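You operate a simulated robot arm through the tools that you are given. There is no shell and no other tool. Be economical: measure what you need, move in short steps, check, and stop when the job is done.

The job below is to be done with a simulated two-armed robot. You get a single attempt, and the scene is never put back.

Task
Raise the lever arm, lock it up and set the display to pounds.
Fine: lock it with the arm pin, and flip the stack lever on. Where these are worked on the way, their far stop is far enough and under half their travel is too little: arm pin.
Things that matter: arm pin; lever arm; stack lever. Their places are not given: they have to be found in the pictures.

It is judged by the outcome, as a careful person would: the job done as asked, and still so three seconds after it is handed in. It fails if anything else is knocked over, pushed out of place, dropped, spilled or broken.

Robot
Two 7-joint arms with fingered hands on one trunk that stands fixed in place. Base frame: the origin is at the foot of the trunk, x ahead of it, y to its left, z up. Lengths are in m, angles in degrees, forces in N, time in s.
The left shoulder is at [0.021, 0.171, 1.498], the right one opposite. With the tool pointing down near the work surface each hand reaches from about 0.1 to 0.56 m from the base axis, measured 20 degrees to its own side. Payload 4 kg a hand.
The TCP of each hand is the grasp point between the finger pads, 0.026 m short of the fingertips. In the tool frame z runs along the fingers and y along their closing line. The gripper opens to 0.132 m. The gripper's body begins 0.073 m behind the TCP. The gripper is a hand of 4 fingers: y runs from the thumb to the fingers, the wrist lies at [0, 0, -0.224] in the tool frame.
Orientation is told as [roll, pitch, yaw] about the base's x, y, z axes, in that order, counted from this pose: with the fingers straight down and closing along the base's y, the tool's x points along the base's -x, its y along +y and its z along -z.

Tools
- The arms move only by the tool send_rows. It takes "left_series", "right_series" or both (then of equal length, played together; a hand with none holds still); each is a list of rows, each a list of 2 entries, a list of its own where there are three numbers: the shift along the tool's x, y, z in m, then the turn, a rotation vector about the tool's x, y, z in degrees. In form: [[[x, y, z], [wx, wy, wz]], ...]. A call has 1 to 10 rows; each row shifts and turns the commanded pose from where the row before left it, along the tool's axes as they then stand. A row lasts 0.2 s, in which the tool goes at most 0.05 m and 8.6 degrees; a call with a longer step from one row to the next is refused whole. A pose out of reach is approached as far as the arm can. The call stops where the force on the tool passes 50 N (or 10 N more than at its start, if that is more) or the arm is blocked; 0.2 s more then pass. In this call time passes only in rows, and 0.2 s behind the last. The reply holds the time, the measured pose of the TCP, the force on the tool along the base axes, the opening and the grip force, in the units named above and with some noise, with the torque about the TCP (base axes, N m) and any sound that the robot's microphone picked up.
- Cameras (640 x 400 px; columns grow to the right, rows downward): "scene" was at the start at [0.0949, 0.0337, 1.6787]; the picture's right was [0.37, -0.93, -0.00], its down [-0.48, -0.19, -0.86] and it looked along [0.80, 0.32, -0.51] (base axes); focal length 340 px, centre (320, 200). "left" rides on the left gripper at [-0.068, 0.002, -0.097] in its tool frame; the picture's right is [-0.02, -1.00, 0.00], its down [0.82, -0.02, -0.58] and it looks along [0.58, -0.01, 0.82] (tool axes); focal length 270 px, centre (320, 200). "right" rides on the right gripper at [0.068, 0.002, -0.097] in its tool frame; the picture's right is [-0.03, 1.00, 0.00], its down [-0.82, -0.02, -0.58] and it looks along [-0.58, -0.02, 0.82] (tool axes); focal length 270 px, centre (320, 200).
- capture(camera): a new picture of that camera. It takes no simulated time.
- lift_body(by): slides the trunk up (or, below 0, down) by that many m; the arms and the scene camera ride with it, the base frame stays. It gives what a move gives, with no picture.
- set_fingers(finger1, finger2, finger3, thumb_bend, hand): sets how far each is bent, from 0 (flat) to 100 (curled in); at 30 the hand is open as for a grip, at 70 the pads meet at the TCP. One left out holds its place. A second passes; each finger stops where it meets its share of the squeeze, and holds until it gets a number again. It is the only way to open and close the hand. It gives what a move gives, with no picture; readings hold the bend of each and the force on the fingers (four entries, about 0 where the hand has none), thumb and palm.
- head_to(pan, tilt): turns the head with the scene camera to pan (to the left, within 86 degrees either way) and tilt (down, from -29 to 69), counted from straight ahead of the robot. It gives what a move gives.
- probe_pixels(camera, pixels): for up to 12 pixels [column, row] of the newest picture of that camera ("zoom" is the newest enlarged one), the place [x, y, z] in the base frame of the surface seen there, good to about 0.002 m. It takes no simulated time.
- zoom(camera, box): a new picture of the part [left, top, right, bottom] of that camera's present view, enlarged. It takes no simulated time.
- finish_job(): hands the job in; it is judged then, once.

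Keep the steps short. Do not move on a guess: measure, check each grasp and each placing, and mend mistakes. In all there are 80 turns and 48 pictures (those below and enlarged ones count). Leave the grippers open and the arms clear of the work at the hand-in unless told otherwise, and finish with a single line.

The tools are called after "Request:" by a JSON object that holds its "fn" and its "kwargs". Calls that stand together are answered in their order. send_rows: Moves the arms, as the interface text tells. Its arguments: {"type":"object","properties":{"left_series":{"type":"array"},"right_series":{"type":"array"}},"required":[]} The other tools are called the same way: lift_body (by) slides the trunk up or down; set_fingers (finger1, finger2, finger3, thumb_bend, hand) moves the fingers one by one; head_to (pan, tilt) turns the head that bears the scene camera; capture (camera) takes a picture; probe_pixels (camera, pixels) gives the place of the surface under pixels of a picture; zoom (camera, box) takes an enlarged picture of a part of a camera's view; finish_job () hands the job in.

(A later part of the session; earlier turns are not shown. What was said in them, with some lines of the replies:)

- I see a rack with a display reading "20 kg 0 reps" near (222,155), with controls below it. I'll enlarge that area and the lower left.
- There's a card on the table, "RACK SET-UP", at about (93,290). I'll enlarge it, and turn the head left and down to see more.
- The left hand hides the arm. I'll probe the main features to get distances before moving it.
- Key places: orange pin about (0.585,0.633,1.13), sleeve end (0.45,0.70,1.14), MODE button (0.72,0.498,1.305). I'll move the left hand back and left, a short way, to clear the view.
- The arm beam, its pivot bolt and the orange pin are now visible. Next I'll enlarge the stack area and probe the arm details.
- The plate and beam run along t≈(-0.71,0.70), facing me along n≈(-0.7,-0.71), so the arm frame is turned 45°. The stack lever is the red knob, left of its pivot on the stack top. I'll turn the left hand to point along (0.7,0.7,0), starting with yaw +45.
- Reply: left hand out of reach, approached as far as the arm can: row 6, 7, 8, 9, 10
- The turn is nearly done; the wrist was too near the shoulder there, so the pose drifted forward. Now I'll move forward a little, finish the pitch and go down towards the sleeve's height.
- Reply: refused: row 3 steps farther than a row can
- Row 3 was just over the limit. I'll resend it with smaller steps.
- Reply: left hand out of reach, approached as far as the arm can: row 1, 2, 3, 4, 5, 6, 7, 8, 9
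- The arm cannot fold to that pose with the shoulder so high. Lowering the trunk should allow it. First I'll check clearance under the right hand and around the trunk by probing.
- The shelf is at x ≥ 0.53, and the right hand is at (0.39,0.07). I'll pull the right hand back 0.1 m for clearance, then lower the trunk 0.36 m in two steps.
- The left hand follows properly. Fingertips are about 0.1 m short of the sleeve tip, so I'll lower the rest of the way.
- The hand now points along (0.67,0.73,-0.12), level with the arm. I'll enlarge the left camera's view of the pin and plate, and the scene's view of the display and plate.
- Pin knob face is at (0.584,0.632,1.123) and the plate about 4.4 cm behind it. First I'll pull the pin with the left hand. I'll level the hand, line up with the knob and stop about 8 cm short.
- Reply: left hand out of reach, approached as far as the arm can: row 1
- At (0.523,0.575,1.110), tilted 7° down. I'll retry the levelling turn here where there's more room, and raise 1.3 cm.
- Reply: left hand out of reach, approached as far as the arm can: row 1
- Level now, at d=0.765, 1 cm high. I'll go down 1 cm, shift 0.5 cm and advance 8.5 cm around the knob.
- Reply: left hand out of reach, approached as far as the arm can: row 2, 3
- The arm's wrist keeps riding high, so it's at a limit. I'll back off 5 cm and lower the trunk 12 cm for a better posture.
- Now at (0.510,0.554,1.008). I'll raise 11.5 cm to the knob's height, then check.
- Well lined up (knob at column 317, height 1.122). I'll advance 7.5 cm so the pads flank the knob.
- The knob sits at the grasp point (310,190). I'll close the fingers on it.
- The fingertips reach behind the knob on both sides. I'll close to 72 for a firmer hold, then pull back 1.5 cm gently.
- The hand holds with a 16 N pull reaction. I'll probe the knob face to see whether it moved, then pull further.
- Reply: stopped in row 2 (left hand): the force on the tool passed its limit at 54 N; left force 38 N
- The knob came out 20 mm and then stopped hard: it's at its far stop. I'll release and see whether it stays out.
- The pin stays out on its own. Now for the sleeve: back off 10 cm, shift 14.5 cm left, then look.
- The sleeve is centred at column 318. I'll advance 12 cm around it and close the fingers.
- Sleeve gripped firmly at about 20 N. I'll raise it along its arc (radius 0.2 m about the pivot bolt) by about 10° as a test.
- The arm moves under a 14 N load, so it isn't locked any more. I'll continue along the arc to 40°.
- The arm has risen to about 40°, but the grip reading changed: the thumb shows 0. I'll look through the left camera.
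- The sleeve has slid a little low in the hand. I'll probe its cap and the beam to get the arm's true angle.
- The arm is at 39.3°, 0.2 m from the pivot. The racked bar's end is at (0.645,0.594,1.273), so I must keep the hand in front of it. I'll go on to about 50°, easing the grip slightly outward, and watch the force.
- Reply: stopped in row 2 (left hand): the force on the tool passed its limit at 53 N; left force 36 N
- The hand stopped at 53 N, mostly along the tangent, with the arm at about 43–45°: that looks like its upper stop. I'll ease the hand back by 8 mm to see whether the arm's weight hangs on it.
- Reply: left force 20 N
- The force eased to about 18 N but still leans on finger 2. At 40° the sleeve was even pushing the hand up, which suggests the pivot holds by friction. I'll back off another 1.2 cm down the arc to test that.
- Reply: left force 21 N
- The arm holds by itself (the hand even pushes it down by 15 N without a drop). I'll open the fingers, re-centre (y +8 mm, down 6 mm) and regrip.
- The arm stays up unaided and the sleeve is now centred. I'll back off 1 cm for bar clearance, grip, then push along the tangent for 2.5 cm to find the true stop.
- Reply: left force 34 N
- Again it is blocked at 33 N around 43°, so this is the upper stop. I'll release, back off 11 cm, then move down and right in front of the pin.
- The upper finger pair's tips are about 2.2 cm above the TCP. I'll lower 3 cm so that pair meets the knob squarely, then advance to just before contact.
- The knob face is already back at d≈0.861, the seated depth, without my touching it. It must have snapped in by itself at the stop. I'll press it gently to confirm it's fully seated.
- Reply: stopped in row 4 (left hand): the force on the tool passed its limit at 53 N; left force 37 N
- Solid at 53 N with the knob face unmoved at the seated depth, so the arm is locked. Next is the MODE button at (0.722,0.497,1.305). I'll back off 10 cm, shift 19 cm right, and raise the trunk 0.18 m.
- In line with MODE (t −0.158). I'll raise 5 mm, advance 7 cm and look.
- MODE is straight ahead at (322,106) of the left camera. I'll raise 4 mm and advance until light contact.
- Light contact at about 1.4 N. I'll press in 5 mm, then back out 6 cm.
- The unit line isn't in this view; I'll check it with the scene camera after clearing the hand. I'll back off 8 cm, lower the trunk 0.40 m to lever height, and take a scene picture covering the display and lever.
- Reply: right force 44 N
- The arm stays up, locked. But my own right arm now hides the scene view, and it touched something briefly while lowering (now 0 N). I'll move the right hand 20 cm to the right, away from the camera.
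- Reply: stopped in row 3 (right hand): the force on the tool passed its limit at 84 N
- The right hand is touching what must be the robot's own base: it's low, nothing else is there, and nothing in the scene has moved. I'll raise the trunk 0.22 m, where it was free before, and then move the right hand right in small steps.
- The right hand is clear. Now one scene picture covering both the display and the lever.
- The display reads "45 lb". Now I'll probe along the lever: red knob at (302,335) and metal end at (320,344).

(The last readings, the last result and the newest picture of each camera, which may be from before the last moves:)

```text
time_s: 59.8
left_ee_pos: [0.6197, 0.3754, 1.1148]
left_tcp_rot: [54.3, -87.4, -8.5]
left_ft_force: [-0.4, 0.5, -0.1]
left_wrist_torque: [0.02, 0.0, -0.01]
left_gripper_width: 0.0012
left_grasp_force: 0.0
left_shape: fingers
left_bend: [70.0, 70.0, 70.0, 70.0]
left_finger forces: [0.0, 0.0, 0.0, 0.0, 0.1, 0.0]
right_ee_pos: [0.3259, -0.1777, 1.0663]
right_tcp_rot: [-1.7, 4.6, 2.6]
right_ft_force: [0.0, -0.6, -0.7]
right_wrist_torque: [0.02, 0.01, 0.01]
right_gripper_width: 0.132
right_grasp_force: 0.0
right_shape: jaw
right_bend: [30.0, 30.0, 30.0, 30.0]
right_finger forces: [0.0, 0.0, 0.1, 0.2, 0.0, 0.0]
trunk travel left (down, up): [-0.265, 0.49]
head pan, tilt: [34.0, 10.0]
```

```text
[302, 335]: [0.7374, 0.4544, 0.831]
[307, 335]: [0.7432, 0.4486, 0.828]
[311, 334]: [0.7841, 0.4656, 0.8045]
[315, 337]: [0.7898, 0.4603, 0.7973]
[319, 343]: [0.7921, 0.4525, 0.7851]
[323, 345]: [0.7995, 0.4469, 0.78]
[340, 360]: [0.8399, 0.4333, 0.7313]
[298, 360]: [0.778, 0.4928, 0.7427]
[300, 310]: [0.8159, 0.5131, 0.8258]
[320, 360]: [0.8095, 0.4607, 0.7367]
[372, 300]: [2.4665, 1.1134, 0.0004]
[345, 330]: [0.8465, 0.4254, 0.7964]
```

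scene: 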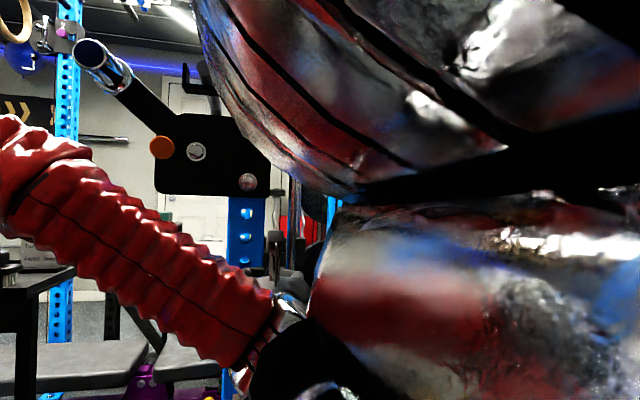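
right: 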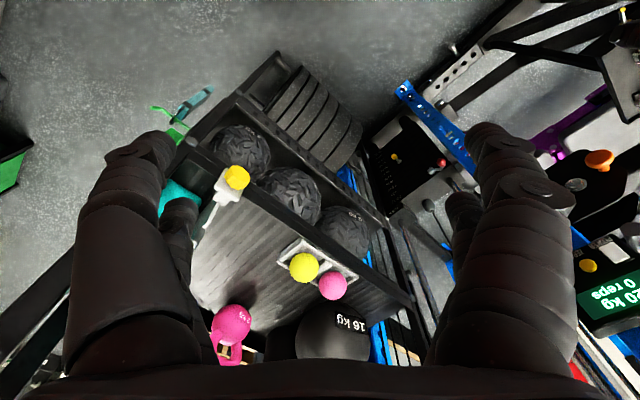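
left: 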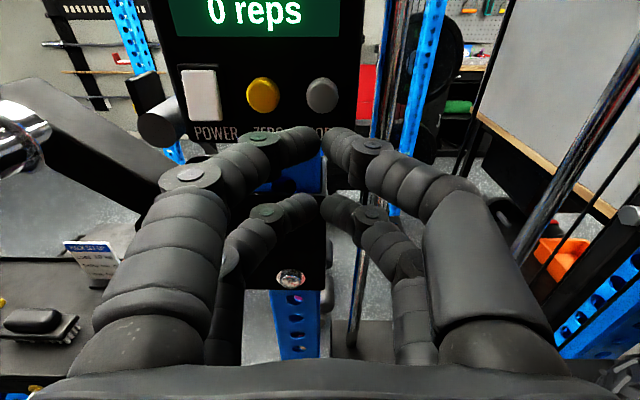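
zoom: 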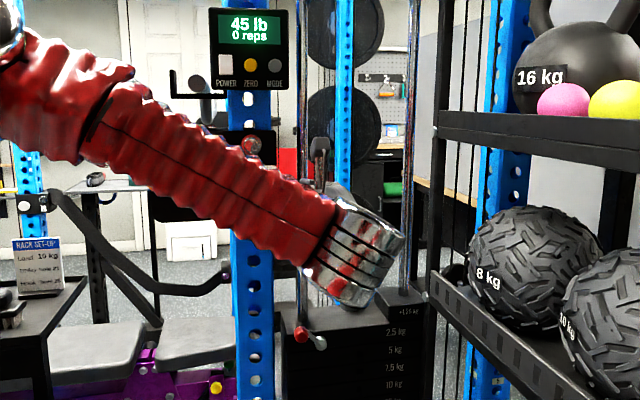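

The stack face is at d≈0.899; the pivot is at t≈−0.245, z≈0.782; the red handle is at t≈−0.203, z≈0.829, sticking out 5.6 cm. So the lever stands up-left at about 45°. I'll open the fingers a bit, lower the trunk 0.12 m and bring the left hand level with the handle.

Request:
{"fn": "set_fingers", "kwargs": {"hand": "left", "finger1": 50, "finger2": 50, "finger3": 50, "thumb_bend": 50}}

Request:
{"fn": "lift_body", "kwargs": {"by": -0.12}}

Request:
{"fn": "send_rows", "kwargs": {"left_series": [[[0.04, -0.01, 0], [0, 0, 0]], [[0.04, -0.01, 0], [0, 0, 0]], [[0.04, -0.01, 0], [0, 0, 0]], [[0.035, 0, 0], [0, 0, 0]]]}}

```text
time_s: 60.8
left_ee_pos: [0.6205, 0.3743, 1.1146]
left_tcp_rot: [54.2, -87.4, -8.4]
left_ft_force: [-0.2, 0.5, -1.2]
left_wrist_torque: [-0.01, -0.01, -0.03]
left_gripper_width: 0.0653
left_grasp_force: 0.0
left_shape: fingers
left_bend: [50.0, 50.0, 50.0, 50.0]
left_finger forces: [0.0, 0.0, 0.0, 0.1, 0.0, 0.1]
right_ee_pos: [0.3257, -0.1782, 1.0671]
right_tcp_rot: [-1.7, 4.5, 2.6]
right_ft_force: [0.3, 0.7, 0.3]
right_wrist_torque: [0.01, 0.0, 0.01]
right_gripper_width: 0.1319
right_grasp_force: 0.1
right_shape: jaw
right_bend: [30.0, 30.0, 30.0, 30.0]
right_finger forces: [0.0, 0.0, 0.0, 0.0, 0.1, 0.1]
trunk travel left (down, up): [-0.265, 0.49]
head pan, tilt: [34.0, 10.0]
```

```text
time_s: 62.3
left_ee_pos: [0.6203, 0.3762, 0.9959]
left_tcp_rot: [54.4, -87.5, -8.4]
left_ft_force: [0.0, 0.5, -0.8]
left_wrist_torque: [0.02, 0.03, 0.01]
left_gripper_width: 0.0653
left_grasp_force: 0.0
left_shape: fingers
left_bend: [50.0, 50.0, 50.0, 50.0]
left_finger forces: [0.0, 0.0, 0.1, 0.0, 0.0, 0.0]
right_ee_pos: [0.3267, -0.1769, 0.9448]
right_tcp_rot: [-1.8, 4.5, 2.7]
right_ft_force: [0.7, -0.1, -0.1]
right_wrist_torque: [-0.02, -0.04, 0.03]
right_gripper_width: 0.132
right_grasp_force: 0.1
right_shape: jaw
right_bend: [30.0, 30.0, 30.0, 30.0]
right_finger forces: [0.0, 0.0, 0.0, 0.0, 0.0, 0.0]
trunk travel left (down, up): [-0.145, 0.61]
head pan, tilt: [34.0, 10.0]
```

```text
time_s: 63.3
left_ee_pos: [0.6329, 0.3553, 0.8404]
left_tcp_rot: [53.3, -87.4, -7.5]
left_ft_force: [0.8, 0.3, 0.6]
left_wrist_torque: [-0.01, -0.01, 0.03]
left_gripper_width: 0.0654
left_grasp_force: 0.1
left_shape: fingers
left_bend: [50.0, 50.0, 50.0, 50.0]
left_finger forces: [0.0, 0.0, 0.0, 0.0, 0.0, 0.0]
right_ee_pos: [0.3276, -0.177, 0.9441]
right_tcp_rot: [-1.8, 4.6, 2.7]
right_ft_force: [0.4, -0.7, -0.1]
right_wrist_torque: [0.01, 0.0, 0.01]
right_gripper_width: 0.1321
right_grasp_force: 0.0
right_shape: jaw
right_bend: [30.0, 30.0, 30.0, 30.0]
right_finger forces: [0.1, 0.0, 0.1, 0.0, 0.1, 0.0]
trunk travel left (down, up): [-0.145, 0.61]
head pan, tilt: [34.0, 10.0]
```

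No reach problem. I'll advance 9 cm, align, and take one left picture to see the lever closely.

Request:
{"fn": "send_rows", "kwargs": {"left_series": [[[0.003, -0.003, 0.03], [0, 0, 0]], [[0.003, -0.003, 0.03], [0, 0, 0]], [[0, 0, 0.03], [0, 0, 0]]]}}

Request:
{"fn": "capture", "kwargs": {"camera": "left"}}

```text
time_s: 64.1
left_ee_pos: [0.6996, 0.4168, 0.8307]
left_tcp_rot: [54.7, -87.2, -8.9]
left_ft_force: [0.0, -0.2, 0.1]
left_wrist_torque: [-0.04, -0.02, 0.01]
left_gripper_width: 0.0653
left_grasp_force: 0.0
left_shape: fingers
left_bend: [50.0, 50.0, 50.0, 50.0]
left_finger forces: [0.0, 0.0, 0.0, 0.0, 0.1, 0.1]
right_ee_pos: [0.3265, -0.1774, 0.9451]
right_tcp_rot: [-1.7, 4.5, 2.8]
right_ft_force: [0.1, 0.8, 0.4]
right_wrist_torque: [0.03, 0.02, 0.0]
right_gripper_width: 0.1318
right_grasp_force: 0.1
right_shape: jaw
right_bend: [30.0, 30.0, 30.0, 30.0]
right_finger forces: [0.0, 0.0, 0.1, 0.0, 0.1, 0.0]
trunk travel left (down, up): [-0.145, 0.61]
head pan, tilt: [34.0, 10.0]
```

```text
2 pictures are left
```

left: 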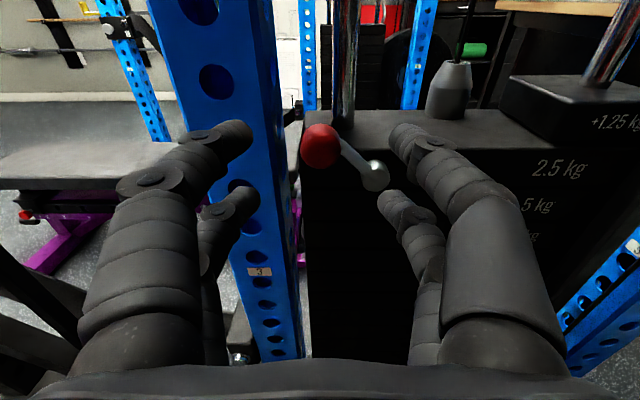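

The lever is clear: pivot at (375,175), red ball at (320,145), link up-left. I'll probe the ball, the pivot and the blue upright beside the left fingers.

Request:
{"fn": "probe_pixels", "kwargs": {"camera": "left", "pixels": [[320, 145], [334, 145], [306, 145], [320, 130], [320, 160], [350, 152], [362, 168], [375, 175], [275, 150], [240, 90], [270, 230], [340, 230]]}}

```text
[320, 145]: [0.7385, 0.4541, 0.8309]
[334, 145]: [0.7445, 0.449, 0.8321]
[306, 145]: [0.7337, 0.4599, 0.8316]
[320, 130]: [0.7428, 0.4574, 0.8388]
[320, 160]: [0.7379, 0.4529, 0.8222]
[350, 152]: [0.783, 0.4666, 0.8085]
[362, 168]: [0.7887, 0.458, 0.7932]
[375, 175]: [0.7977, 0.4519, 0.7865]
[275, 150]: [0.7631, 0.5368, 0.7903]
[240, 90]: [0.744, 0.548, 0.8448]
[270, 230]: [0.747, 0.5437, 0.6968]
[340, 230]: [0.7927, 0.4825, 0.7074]
```

The upright is at d≈0.914, so no conflict. I'll advance 6.5 cm, and close on the ball.

Request:
{"fn": "send_rows", "kwargs": {"left_series": [[[0, -0.001, 0.03], [0, 0, 0]], [[0, -0.001, 0.025], [0, 0, 0]], [[0, 0, 0.009], [0, 0, 0]]]}}

Request:
{"fn": "set_fingers", "kwargs": {"hand": "left", "finger1": 70, "finger2": 70, "finger3": 70, "thumb_bend": 70}}

```text
time_s: 64.9
left_ee_pos: [0.7454, 0.4596, 0.8296]
left_tcp_rot: [54.4, -87.4, -8.5]
left_ft_force: [-0.8, 0.1, 0.8]
left_wrist_torque: [-0.01, 0.03, -0.03]
left_gripper_width: 0.0655
left_grasp_force: 0.1
left_shape: fingers
left_bend: [50.0, 50.0, 50.0, 50.0]
left_finger forces: [0.0, 0.1, 0.1, 0.0, 0.0, 0.0]
right_ee_pos: [0.3263, -0.1777, 0.945]
right_tcp_rot: [-1.6, 4.6, 2.7]
right_ft_force: [0.2, 0.4, 0.6]
right_wrist_torque: [-0.01, 0.02, 0.01]
right_gripper_width: 0.1319
right_grasp_force: 0.1
right_shape: jaw
right_bend: [30.0, 30.0, 30.0, 30.0]
right_finger forces: [0.0, 0.0, 0.0, 0.0, 0.0, 0.1]
trunk travel left (down, up): [-0.145, 0.61]
head pan, tilt: [34.0, 10.0]
```

```text
time_s: 65.9
left_ee_pos: [0.7472, 0.4584, 0.8304]
left_tcp_rot: [56.2, -87.5, -10.5]
left_ft_force: [1.7, -8.3, 7.7]
left_wrist_torque: [-0.18, -0.29, -0.35]
left_gripper_width: 0.0018
left_grasp_force: 5.1
left_shape: fingers
left_bend: [70.0, 70.0, 63.0, 70.0]
left_finger forces: [0.1, 0.0, 11.4, 0.0, 0.0, 0.0]
right_ee_pos: [0.3251, -0.1801, 0.9454]
right_tcp_rot: [-1.7, 4.5, 2.7]
right_ft_force: [0.3, 0.3, -0.3]
right_wrist_torque: [0.0, 0.03, 0.01]
right_gripper_width: 0.1321
right_grasp_force: 0.0
right_shape: jaw
right_bend: [30.0, 30.0, 30.0, 30.0]
right_finger forces: [0.0, 0.0, 0.1, 0.0, 0.1, 0.0]
trunk travel left (down, up): [-0.145, 0.61]
head pan, tilt: [34.0, 10.0]
```

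Finger 3 met the link: the ball sits in the gap between finger pairs. I'll open, and go up 2.2 cm so that the lower pair is at ball height, clear of the pivot.

Request:
{"fn": "set_fingers", "kwargs": {"hand": "left", "finger1": 50, "finger2": 50, "finger3": 50, "thumb_bend": 50}}

Request:
{"fn": "send_rows", "kwargs": {"left_series": [[[0, 0, -0.006], [0, 0, 0]], [[-0.012, 0, 0], [0, 0, 0]], [[-0.01, 0, 0.0], [0, 0, 0]]]}}

Request:
{"fn": "set_fingers", "kwargs": {"hand": "left", "finger1": 71, "finger2": 71, "finger3": 71, "thumb_bend": 71}}

```text
time_s: 66.9
left_ee_pos: [0.7465, 0.4581, 0.8283]
left_tcp_rot: [54.0, -87.3, -8.2]
left_ft_force: [0.4, 0.5, 0.2]
left_wrist_torque: [0.0, -0.01, 0.01]
left_gripper_width: 0.0653
left_grasp_force: 0.1
left_shape: fingers
left_bend: [50.0, 50.0, 50.0, 50.0]
left_finger forces: [0.1, 0.0, 0.1, 0.1, 0.0, 0.0]
right_ee_pos: [0.3274, -0.1784, 0.9451]
right_tcp_rot: [-1.7, 4.6, 2.7]
right_ft_force: [0.0, -0.7, 0.8]
right_wrist_torque: [0.01, 0.0, -0.01]
right_gripper_width: 0.1319
right_grasp_force: 0.1
right_shape: jaw
right_bend: [30.0, 30.0, 30.0, 30.0]
right_finger forces: [0.1, 0.1, 0.1, 0.0, 0.0, 0.1]
trunk travel left (down, up): [-0.145, 0.61]
head pan, tilt: [34.0, 10.0]
```

```text
time_s: 67.7
left_ee_pos: [0.7426, 0.4559, 0.8518]
left_tcp_rot: [54.2, -87.3, -8.4]
left_ft_force: [0.4, 0.4, 1.3]
left_wrist_torque: [-0.02, 0.03, 0.01]
left_gripper_width: 0.0653
left_grasp_force: 0.1
left_shape: fingers
left_bend: [50.0, 50.0, 50.0, 50.0]
left_finger forces: [0.1, 0.0, 0.0, 0.0, 0.1, 0.0]
right_ee_pos: [0.3268, -0.1772, 0.945]
right_tcp_rot: [-1.7, 4.6, 2.7]
right_ft_force: [0.6, -0.4, 0.2]
right_wrist_torque: [-0.01, 0.01, -0.02]
right_gripper_width: 0.1318
right_grasp_force: 0.0
right_shape: jaw
right_bend: [30.0, 30.0, 30.0, 30.0]
right_finger forces: [0.0, 0.0, 0.0, 0.1, 0.1, 0.1]
trunk travel left (down, up): [-0.145, 0.61]
head pan, tilt: [34.0, 10.0]
```

```text
time_s: 68.7
left_ee_pos: [0.7424, 0.4554, 0.8515]
left_tcp_rot: [53.9, -87.5, -8.0]
left_ft_force: [1.9, 3.5, 0.7]
left_wrist_torque: [0.05, -0.06, 0.01]
left_gripper_width: 0.0
left_grasp_force: 4.0
left_shape: fingers
left_bend: [71.0, 67.0, 68.0, 71.0]
left_finger forces: [0.0, 4.6, 2.9, 0.1, 0.1, 0.1]
right_ee_pos: [0.3267, -0.177, 0.9454]
right_tcp_rot: [-1.6, 4.6, 2.7]
right_ft_force: [-0.3, 0.3, 0.6]
right_wrist_torque: [0.03, 0.0, 0.02]
right_gripper_width: 0.1319
right_grasp_force: 0.2
right_shape: jaw
right_bend: [30.0, 30.0, 30.0, 30.0]
right_finger forces: [0.0, 0.0, 0.0, 0.0, 0.1, 0.0]
trunk travel left (down, up): [-0.145, 0.61]
head pan, tilt: [34.0, 10.0]
```

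Fingers 2 and 3, the lower pair, now hold the ball from both sides. I'll sweep it up and right over the top, to 90°, in small steps.

Request:
{"fn": "send_rows", "kwargs": {"left_series": [[[-0.0048, -0.0055, 0], [0, 0, 0]], [[-0.0039, -0.0061, 0], [0, 0, 0]], [[-0.0062, -0.015, 0], [0, 0, 0]], [[-0.0021, -0.016, 0], [0, 0, 0]]]}}

```text
time_s: 69.7
left_ee_pos: [0.7753, 0.4257, 0.871]
left_tcp_rot: [58.9, -87.8, -13.1]
left_ft_force: [-0.6, 4.1, 16.1]
left_wrist_torque: [0.44, 0.03, 0.03]
left_gripper_width: 0.0
left_grasp_force: 7.4
left_shape: fingers
left_bend: [71.0, 67.0, 71.0, 71.0]
left_finger forces: [0.0, 13.5, 0.6, 0.1, 0.1, 0.0]
right_ee_pos: [0.3254, -0.1782, 0.9459]
right_tcp_rot: [-1.7, 4.4, 2.8]
right_ft_force: [-0.8, 0.4, 0.4]
right_wrist_torque: [0.0, 0.0, 0.06]
right_gripper_width: 0.1318
right_grasp_force: 0.1
right_shape: jaw
right_bend: [30.0, 30.0, 30.0, 30.0]
right_finger forces: [0.0, 0.0, 0.0, 0.0, 0.0, 0.1]
trunk travel left (down, up): [-0.145, 0.61]
head pan, tilt: [34.0, 10.0]
```

It's moving: the hand is over the pivot with finger 2 pushing. I'll continue right and down along the arc.

Request:
{"fn": "send_rows", "kwargs": {"left_series": [[[0.0, -0.016, 0], [0, 0, 0]], [[0.0062, -0.015, 0], [0, 0, 0]], [[0.0084, -0.0113, 0], [0, 0, 0]]]}}

```text
time_s: 70.5
left_ee_pos: [0.8068, 0.3967, 0.8484]
left_tcp_rot: [53.0, -87.1, -7.2]
left_ft_force: [1.9, -0.4, 0.5]
left_wrist_torque: [0.04, -0.02, -0.04]
left_gripper_width: 0.0
left_grasp_force: 3.4
left_shape: fingers
left_bend: [71.0, 68.0, 68.0, 71.0]
left_finger forces: [0.0, 3.6, 3.4, 0.0, 0.0, 0.0]
right_ee_pos: [0.327, -0.1774, 0.9443]
right_tcp_rot: [-1.6, 4.5, 2.8]
right_ft_force: [1.3, -0.6, 0.2]
right_wrist_torque: [0.03, -0.01, -0.02]
right_gripper_width: 0.1322
right_grasp_force: 0.0
right_shape: jaw
right_bend: [30.0, 30.0, 30.0, 30.0]
right_finger forces: [0.0, 0.1, 0.0, 0.0, 0.1, 0.0]
trunk travel left (down, up): [-0.145, 0.61]
head pan, tilt: [34.0, 10.0]
```

The ball is still held, now mirrored to the right. I'll push on a little to find its stop.

Request:
{"fn": "send_rows", "kwargs": {"left_series": [[[0.0097, -0.0085, 0], [0, 0, 0]], [[0.0114, -0.0063, 0], [0, 0, 0]]]}}

```text
time_s: 71.1
left_ee_pos: [0.8093, 0.3911, 0.8288]
left_tcp_rot: [50.9, -87.1, -4.9]
left_ft_force: [-7.6, 1.7, 1.2]
left_wrist_torque: [0.05, 0.09, 0.27]
left_gripper_width: 0.0
left_grasp_force: 3.9
left_shape: fingers
left_bend: [71.0, 67.0, 71.0, 71.0]
left_finger forces: [0.0, 7.8, 0.0, 0.1, 0.0, 0.0]
left hand out of reach, approached as far as the arm can: row 2
right_ee_pos: [0.3258, -0.1776, 0.9451]
right_tcp_rot: [-1.8, 4.6, 2.6]
right_ft_force: [0.6, -0.3, 0.2]
right_wrist_torque: [0.02, -0.02, -0.01]
right_gripper_width: 0.1319
right_grasp_force: 0.0
right_shape: jaw
right_bend: [30.0, 30.0, 30.0, 30.0]
right_finger forces: [0.0, 0.0, 0.0, 0.1, 0.0, 0.1]
trunk travel left (down, up): [-0.145, 0.61]
head pan, tilt: [34.0, 10.0]
```

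Near the reach limit, with slight resistance on finger 2. I'll open, back off 9 cm, and look at the lever.

Request:
{"fn": "set_fingers", "kwargs": {"hand": "left", "finger1": 45, "finger2": 45, "finger3": 45, "thumb_bend": 45}}

Request:
{"fn": "send_rows", "kwargs": {"left_series": [[[0, 0, -0.03], [0, 0, 0]], [[0, 0, -0.03], [0, 0, 0]], [[0, 0, -0.03], [0, 0, 0]]]}}

Request:
{"fn": "capture", "kwargs": {"camera": "left"}}

```text
time_s: 72.1
left_ee_pos: [0.8105, 0.3903, 0.8302]
left_tcp_rot: [51.5, -87.3, -5.8]
left_ft_force: [-0.1, 0.4, 0.9]
left_wrist_torque: [-0.01, 0.0, -0.03]
left_gripper_width: 0.0826
left_grasp_force: 0.0
left_shape: fingers
left_bend: [45.0, 45.0, 45.0, 45.0]
left_finger forces: [0.1, 0.0, 0.0, 0.1, 0.0, 0.1]
right_ee_pos: [0.3252, -0.1777, 0.9464]
right_tcp_rot: [-1.7, 4.6, 2.7]
right_ft_force: [-0.7, -0.1, 0.0]
right_wrist_torque: [0.03, -0.03, 0.01]
right_gripper_width: 0.132
right_grasp_force: 0.0
right_shape: jaw
right_bend: [30.0, 30.0, 30.0, 30.0]
right_finger forces: [0.0, 0.0, 0.0, 0.1, 0.0, 0.0]
trunk travel left (down, up): [-0.145, 0.61]
head pan, tilt: [34.0, 10.0]
```

```text
time_s: 72.9
left_ee_pos: [0.7448, 0.3276, 0.8323]
left_tcp_rot: [51.8, -87.2, -6.1]
left_ft_force: [-0.2, -0.2, -0.1]
left_wrist_torque: [0.0, 0.01, -0.02]
left_gripper_width: 0.0825
left_grasp_force: 0.2
left_shape: fingers
left_bend: [45.0, 45.0, 45.0, 45.0]
left_finger forces: [0.1, 0.1, 0.1, 0.1, 0.1, 0.0]
right_ee_pos: [0.326, -0.178, 0.9458]
right_tcp_rot: [-1.7, 4.6, 2.8]
right_ft_force: [0.1, 0.3, 0.5]
right_wrist_torque: [0.02, -0.02, 0.0]
right_gripper_width: 0.1321
right_grasp_force: 0.1
right_shape: jaw
right_bend: [30.0, 30.0, 30.0, 30.0]
right_finger forces: [0.0, 0.0, 0.1, 0.1, 0.1, 0.0]
trunk travel left (down, up): [-0.145, 0.61]
head pan, tilt: [34.0, 10.0]
```

```text
1 pictures are left
```

left: 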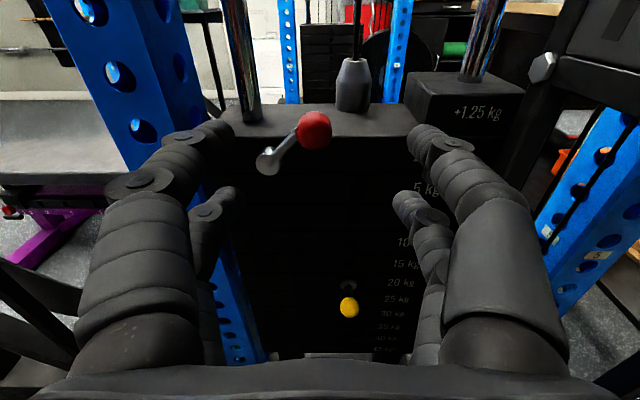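

The lever is now flipped: the ball is at (314,130), right of and above the pivot at (268,160). I'll probe its angle.

Request:
{"fn": "probe_pixels", "kwargs": {"camera": "left", "pixels": [[314, 130], [304, 130], [325, 130], [314, 118], [314, 143], [268, 160], [285, 146], [348, 306]]}}

```text
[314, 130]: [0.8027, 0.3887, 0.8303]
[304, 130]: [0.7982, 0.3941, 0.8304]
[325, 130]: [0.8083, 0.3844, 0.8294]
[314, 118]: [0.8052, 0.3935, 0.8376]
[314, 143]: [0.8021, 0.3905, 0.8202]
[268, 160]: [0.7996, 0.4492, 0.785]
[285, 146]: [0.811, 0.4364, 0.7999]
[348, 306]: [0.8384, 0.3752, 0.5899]
```

The ball is exactly mirrored, 45° up-right of the pivot, so the lever is flipped to its other stop. I'll back the left hand off, open it, and take the last picture to check the final state.

Request:
{"fn": "send_rows", "kwargs": {"left_series": [[[0, 0, -0.04], [0, 0, 0]], [[0, 0, -0.04], [0, 0, 0]], [[0, 0, -0.03], [0, 0, 0]]]}}

Request:
{"fn": "set_fingers", "kwargs": {"hand": "left", "finger1": 30, "finger2": 30, "finger3": 30, "thumb_bend": 30}}

Request:
{"fn": "head_to", "kwargs": {"pan": 40, "tilt": 4}}

Request:
{"fn": "capture", "kwargs": {"camera": "scene"}}

```text
time_s: 73.7
left_ee_pos: [0.6852, 0.296, 0.8431]
left_tcp_rot: [52.2, -87.3, -6.5]
left_ft_force: [-0.1, -0.1, 0.4]
left_wrist_torque: [-0.01, -0.01, -0.02]
left_gripper_width: 0.0823
left_grasp_force: 0.1
left_shape: fingers
left_bend: [45.0, 45.0, 45.0, 45.0]
left_finger forces: [0.0, 0.0, 0.0, 0.1, 0.1, 0.1]
left hand out of reach, approached as far as the arm can: row 1, 2, 3
right_ee_pos: [0.3255, -0.1786, 0.9453]
right_tcp_rot: [-1.7, 4.4, 2.7]
right_ft_force: [-0.4, 0.1, -0.2]
right_wrist_torque: [0.02, -0.03, 0.03]
right_gripper_width: 0.1319
right_grasp_force: 0.0
right_shape: jaw
right_bend: [30.0, 30.0, 30.0, 30.0]
right_finger forces: [0.0, 0.0, 0.0, 0.0, 0.1, 0.0]
trunk travel left (down, up): [-0.145, 0.61]
head pan, tilt: [34.0, 10.0]
```

```text
time_s: 74.7
left_ee_pos: [0.6861, 0.2954, 0.8427]
left_tcp_rot: [51.9, -87.3, -6.3]
left_ft_force: [0.0, -0.6, -0.2]
left_wrist_torque: [0.02, 0.01, 0.01]
left_gripper_width: 0.1326
left_grasp_force: 0.1
left_shape: fingers
left_bend: [30.0, 30.0, 30.0, 30.0]
left_finger forces: [0.0, 0.1, 0.0, 0.0, 0.0, 0.0]
right_ee_pos: [0.3268, -0.1771, 0.9451]
right_tcp_rot: [-1.7, 4.6, 2.7]
right_ft_force: [-0.6, -0.5, 0.0]
right_wrist_torque: [0.01, 0.03, 0.01]
right_gripper_width: 0.1321
right_grasp_force: 0.0
right_shape: jaw
right_bend: [30.0, 30.0, 30.0, 30.0]
right_finger forces: [0.0, 0.0, 0.1, 0.1, 0.0, 0.1]
trunk travel left (down, up): [-0.145, 0.61]
head pan, tilt: [34.0, 10.0]
```

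```text
time_s: 75.4
left_ee_pos: [0.6858, 0.2958, 0.843]
left_tcp_rot: [52.0, -87.3, -6.3]
left_ft_force: [-0.1, 0.0, -0.1]
left_wrist_torque: [-0.01, 0.01, 0.01]
left_gripper_width: 0.1324
left_grasp_force: 0.1
left_shape: fingers
left_bend: [30.0, 30.0, 30.0, 30.0]
left_finger forces: [0.0, 0.0, 0.0, 0.1, 0.1, 0.1]
right_ee_pos: [0.3271, -0.178, 0.9452]
right_tcp_rot: [-1.7, 4.6, 2.7]
right_ft_force: [0.1, 0.1, -0.1]
right_wrist_torque: [0.03, 0.01, 0.02]
right_gripper_width: 0.132
right_grasp_force: 0.1
right_shape: jaw
right_bend: [30.0, 30.0, 30.0, 30.0]
right_finger forces: [0.0, 0.0, 0.0, 0.0, 0.1, 0.1]
trunk travel left (down, up): [-0.145, 0.61]
head pan, tilt: [40.0, 4.0]
```

```text
0 pictures are left
```

scene: 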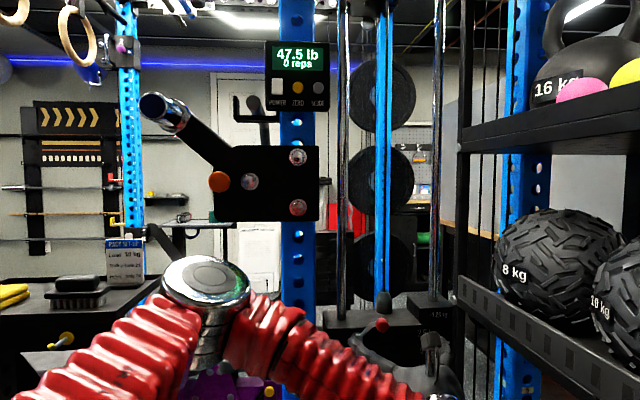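

The display now reads "47.5 lb", so the lever's add-on is engaged, and the arm is up. A final probe of the pin knob and sleeve.

Request:
{"fn": "probe_pixels", "kwargs": {"camera": "scene", "pixels": [[218, 181], [151, 107], [250, 181], [381, 325]]}}

```text
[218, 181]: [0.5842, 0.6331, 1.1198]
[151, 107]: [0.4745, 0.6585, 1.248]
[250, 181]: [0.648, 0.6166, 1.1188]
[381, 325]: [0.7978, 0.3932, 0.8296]
```

The pin is at its seated depth (0.584,0.633,1.120), and the sleeve is still raised at about 40°. The ball is on the other side, the hands are open and the arms are clear, so I'm handing in.

Request:
{"fn": "finish_job", "kwargs": {}}

```text
The job is handed in.
```

The lever arm is up and held by its seated arm pin, the display reads in pounds (47.5 lb), and the stack lever is flipped on; I did not load the arm to test the lock, and the right hand hit something unseen, probably the robot's base, at up to 84 N.
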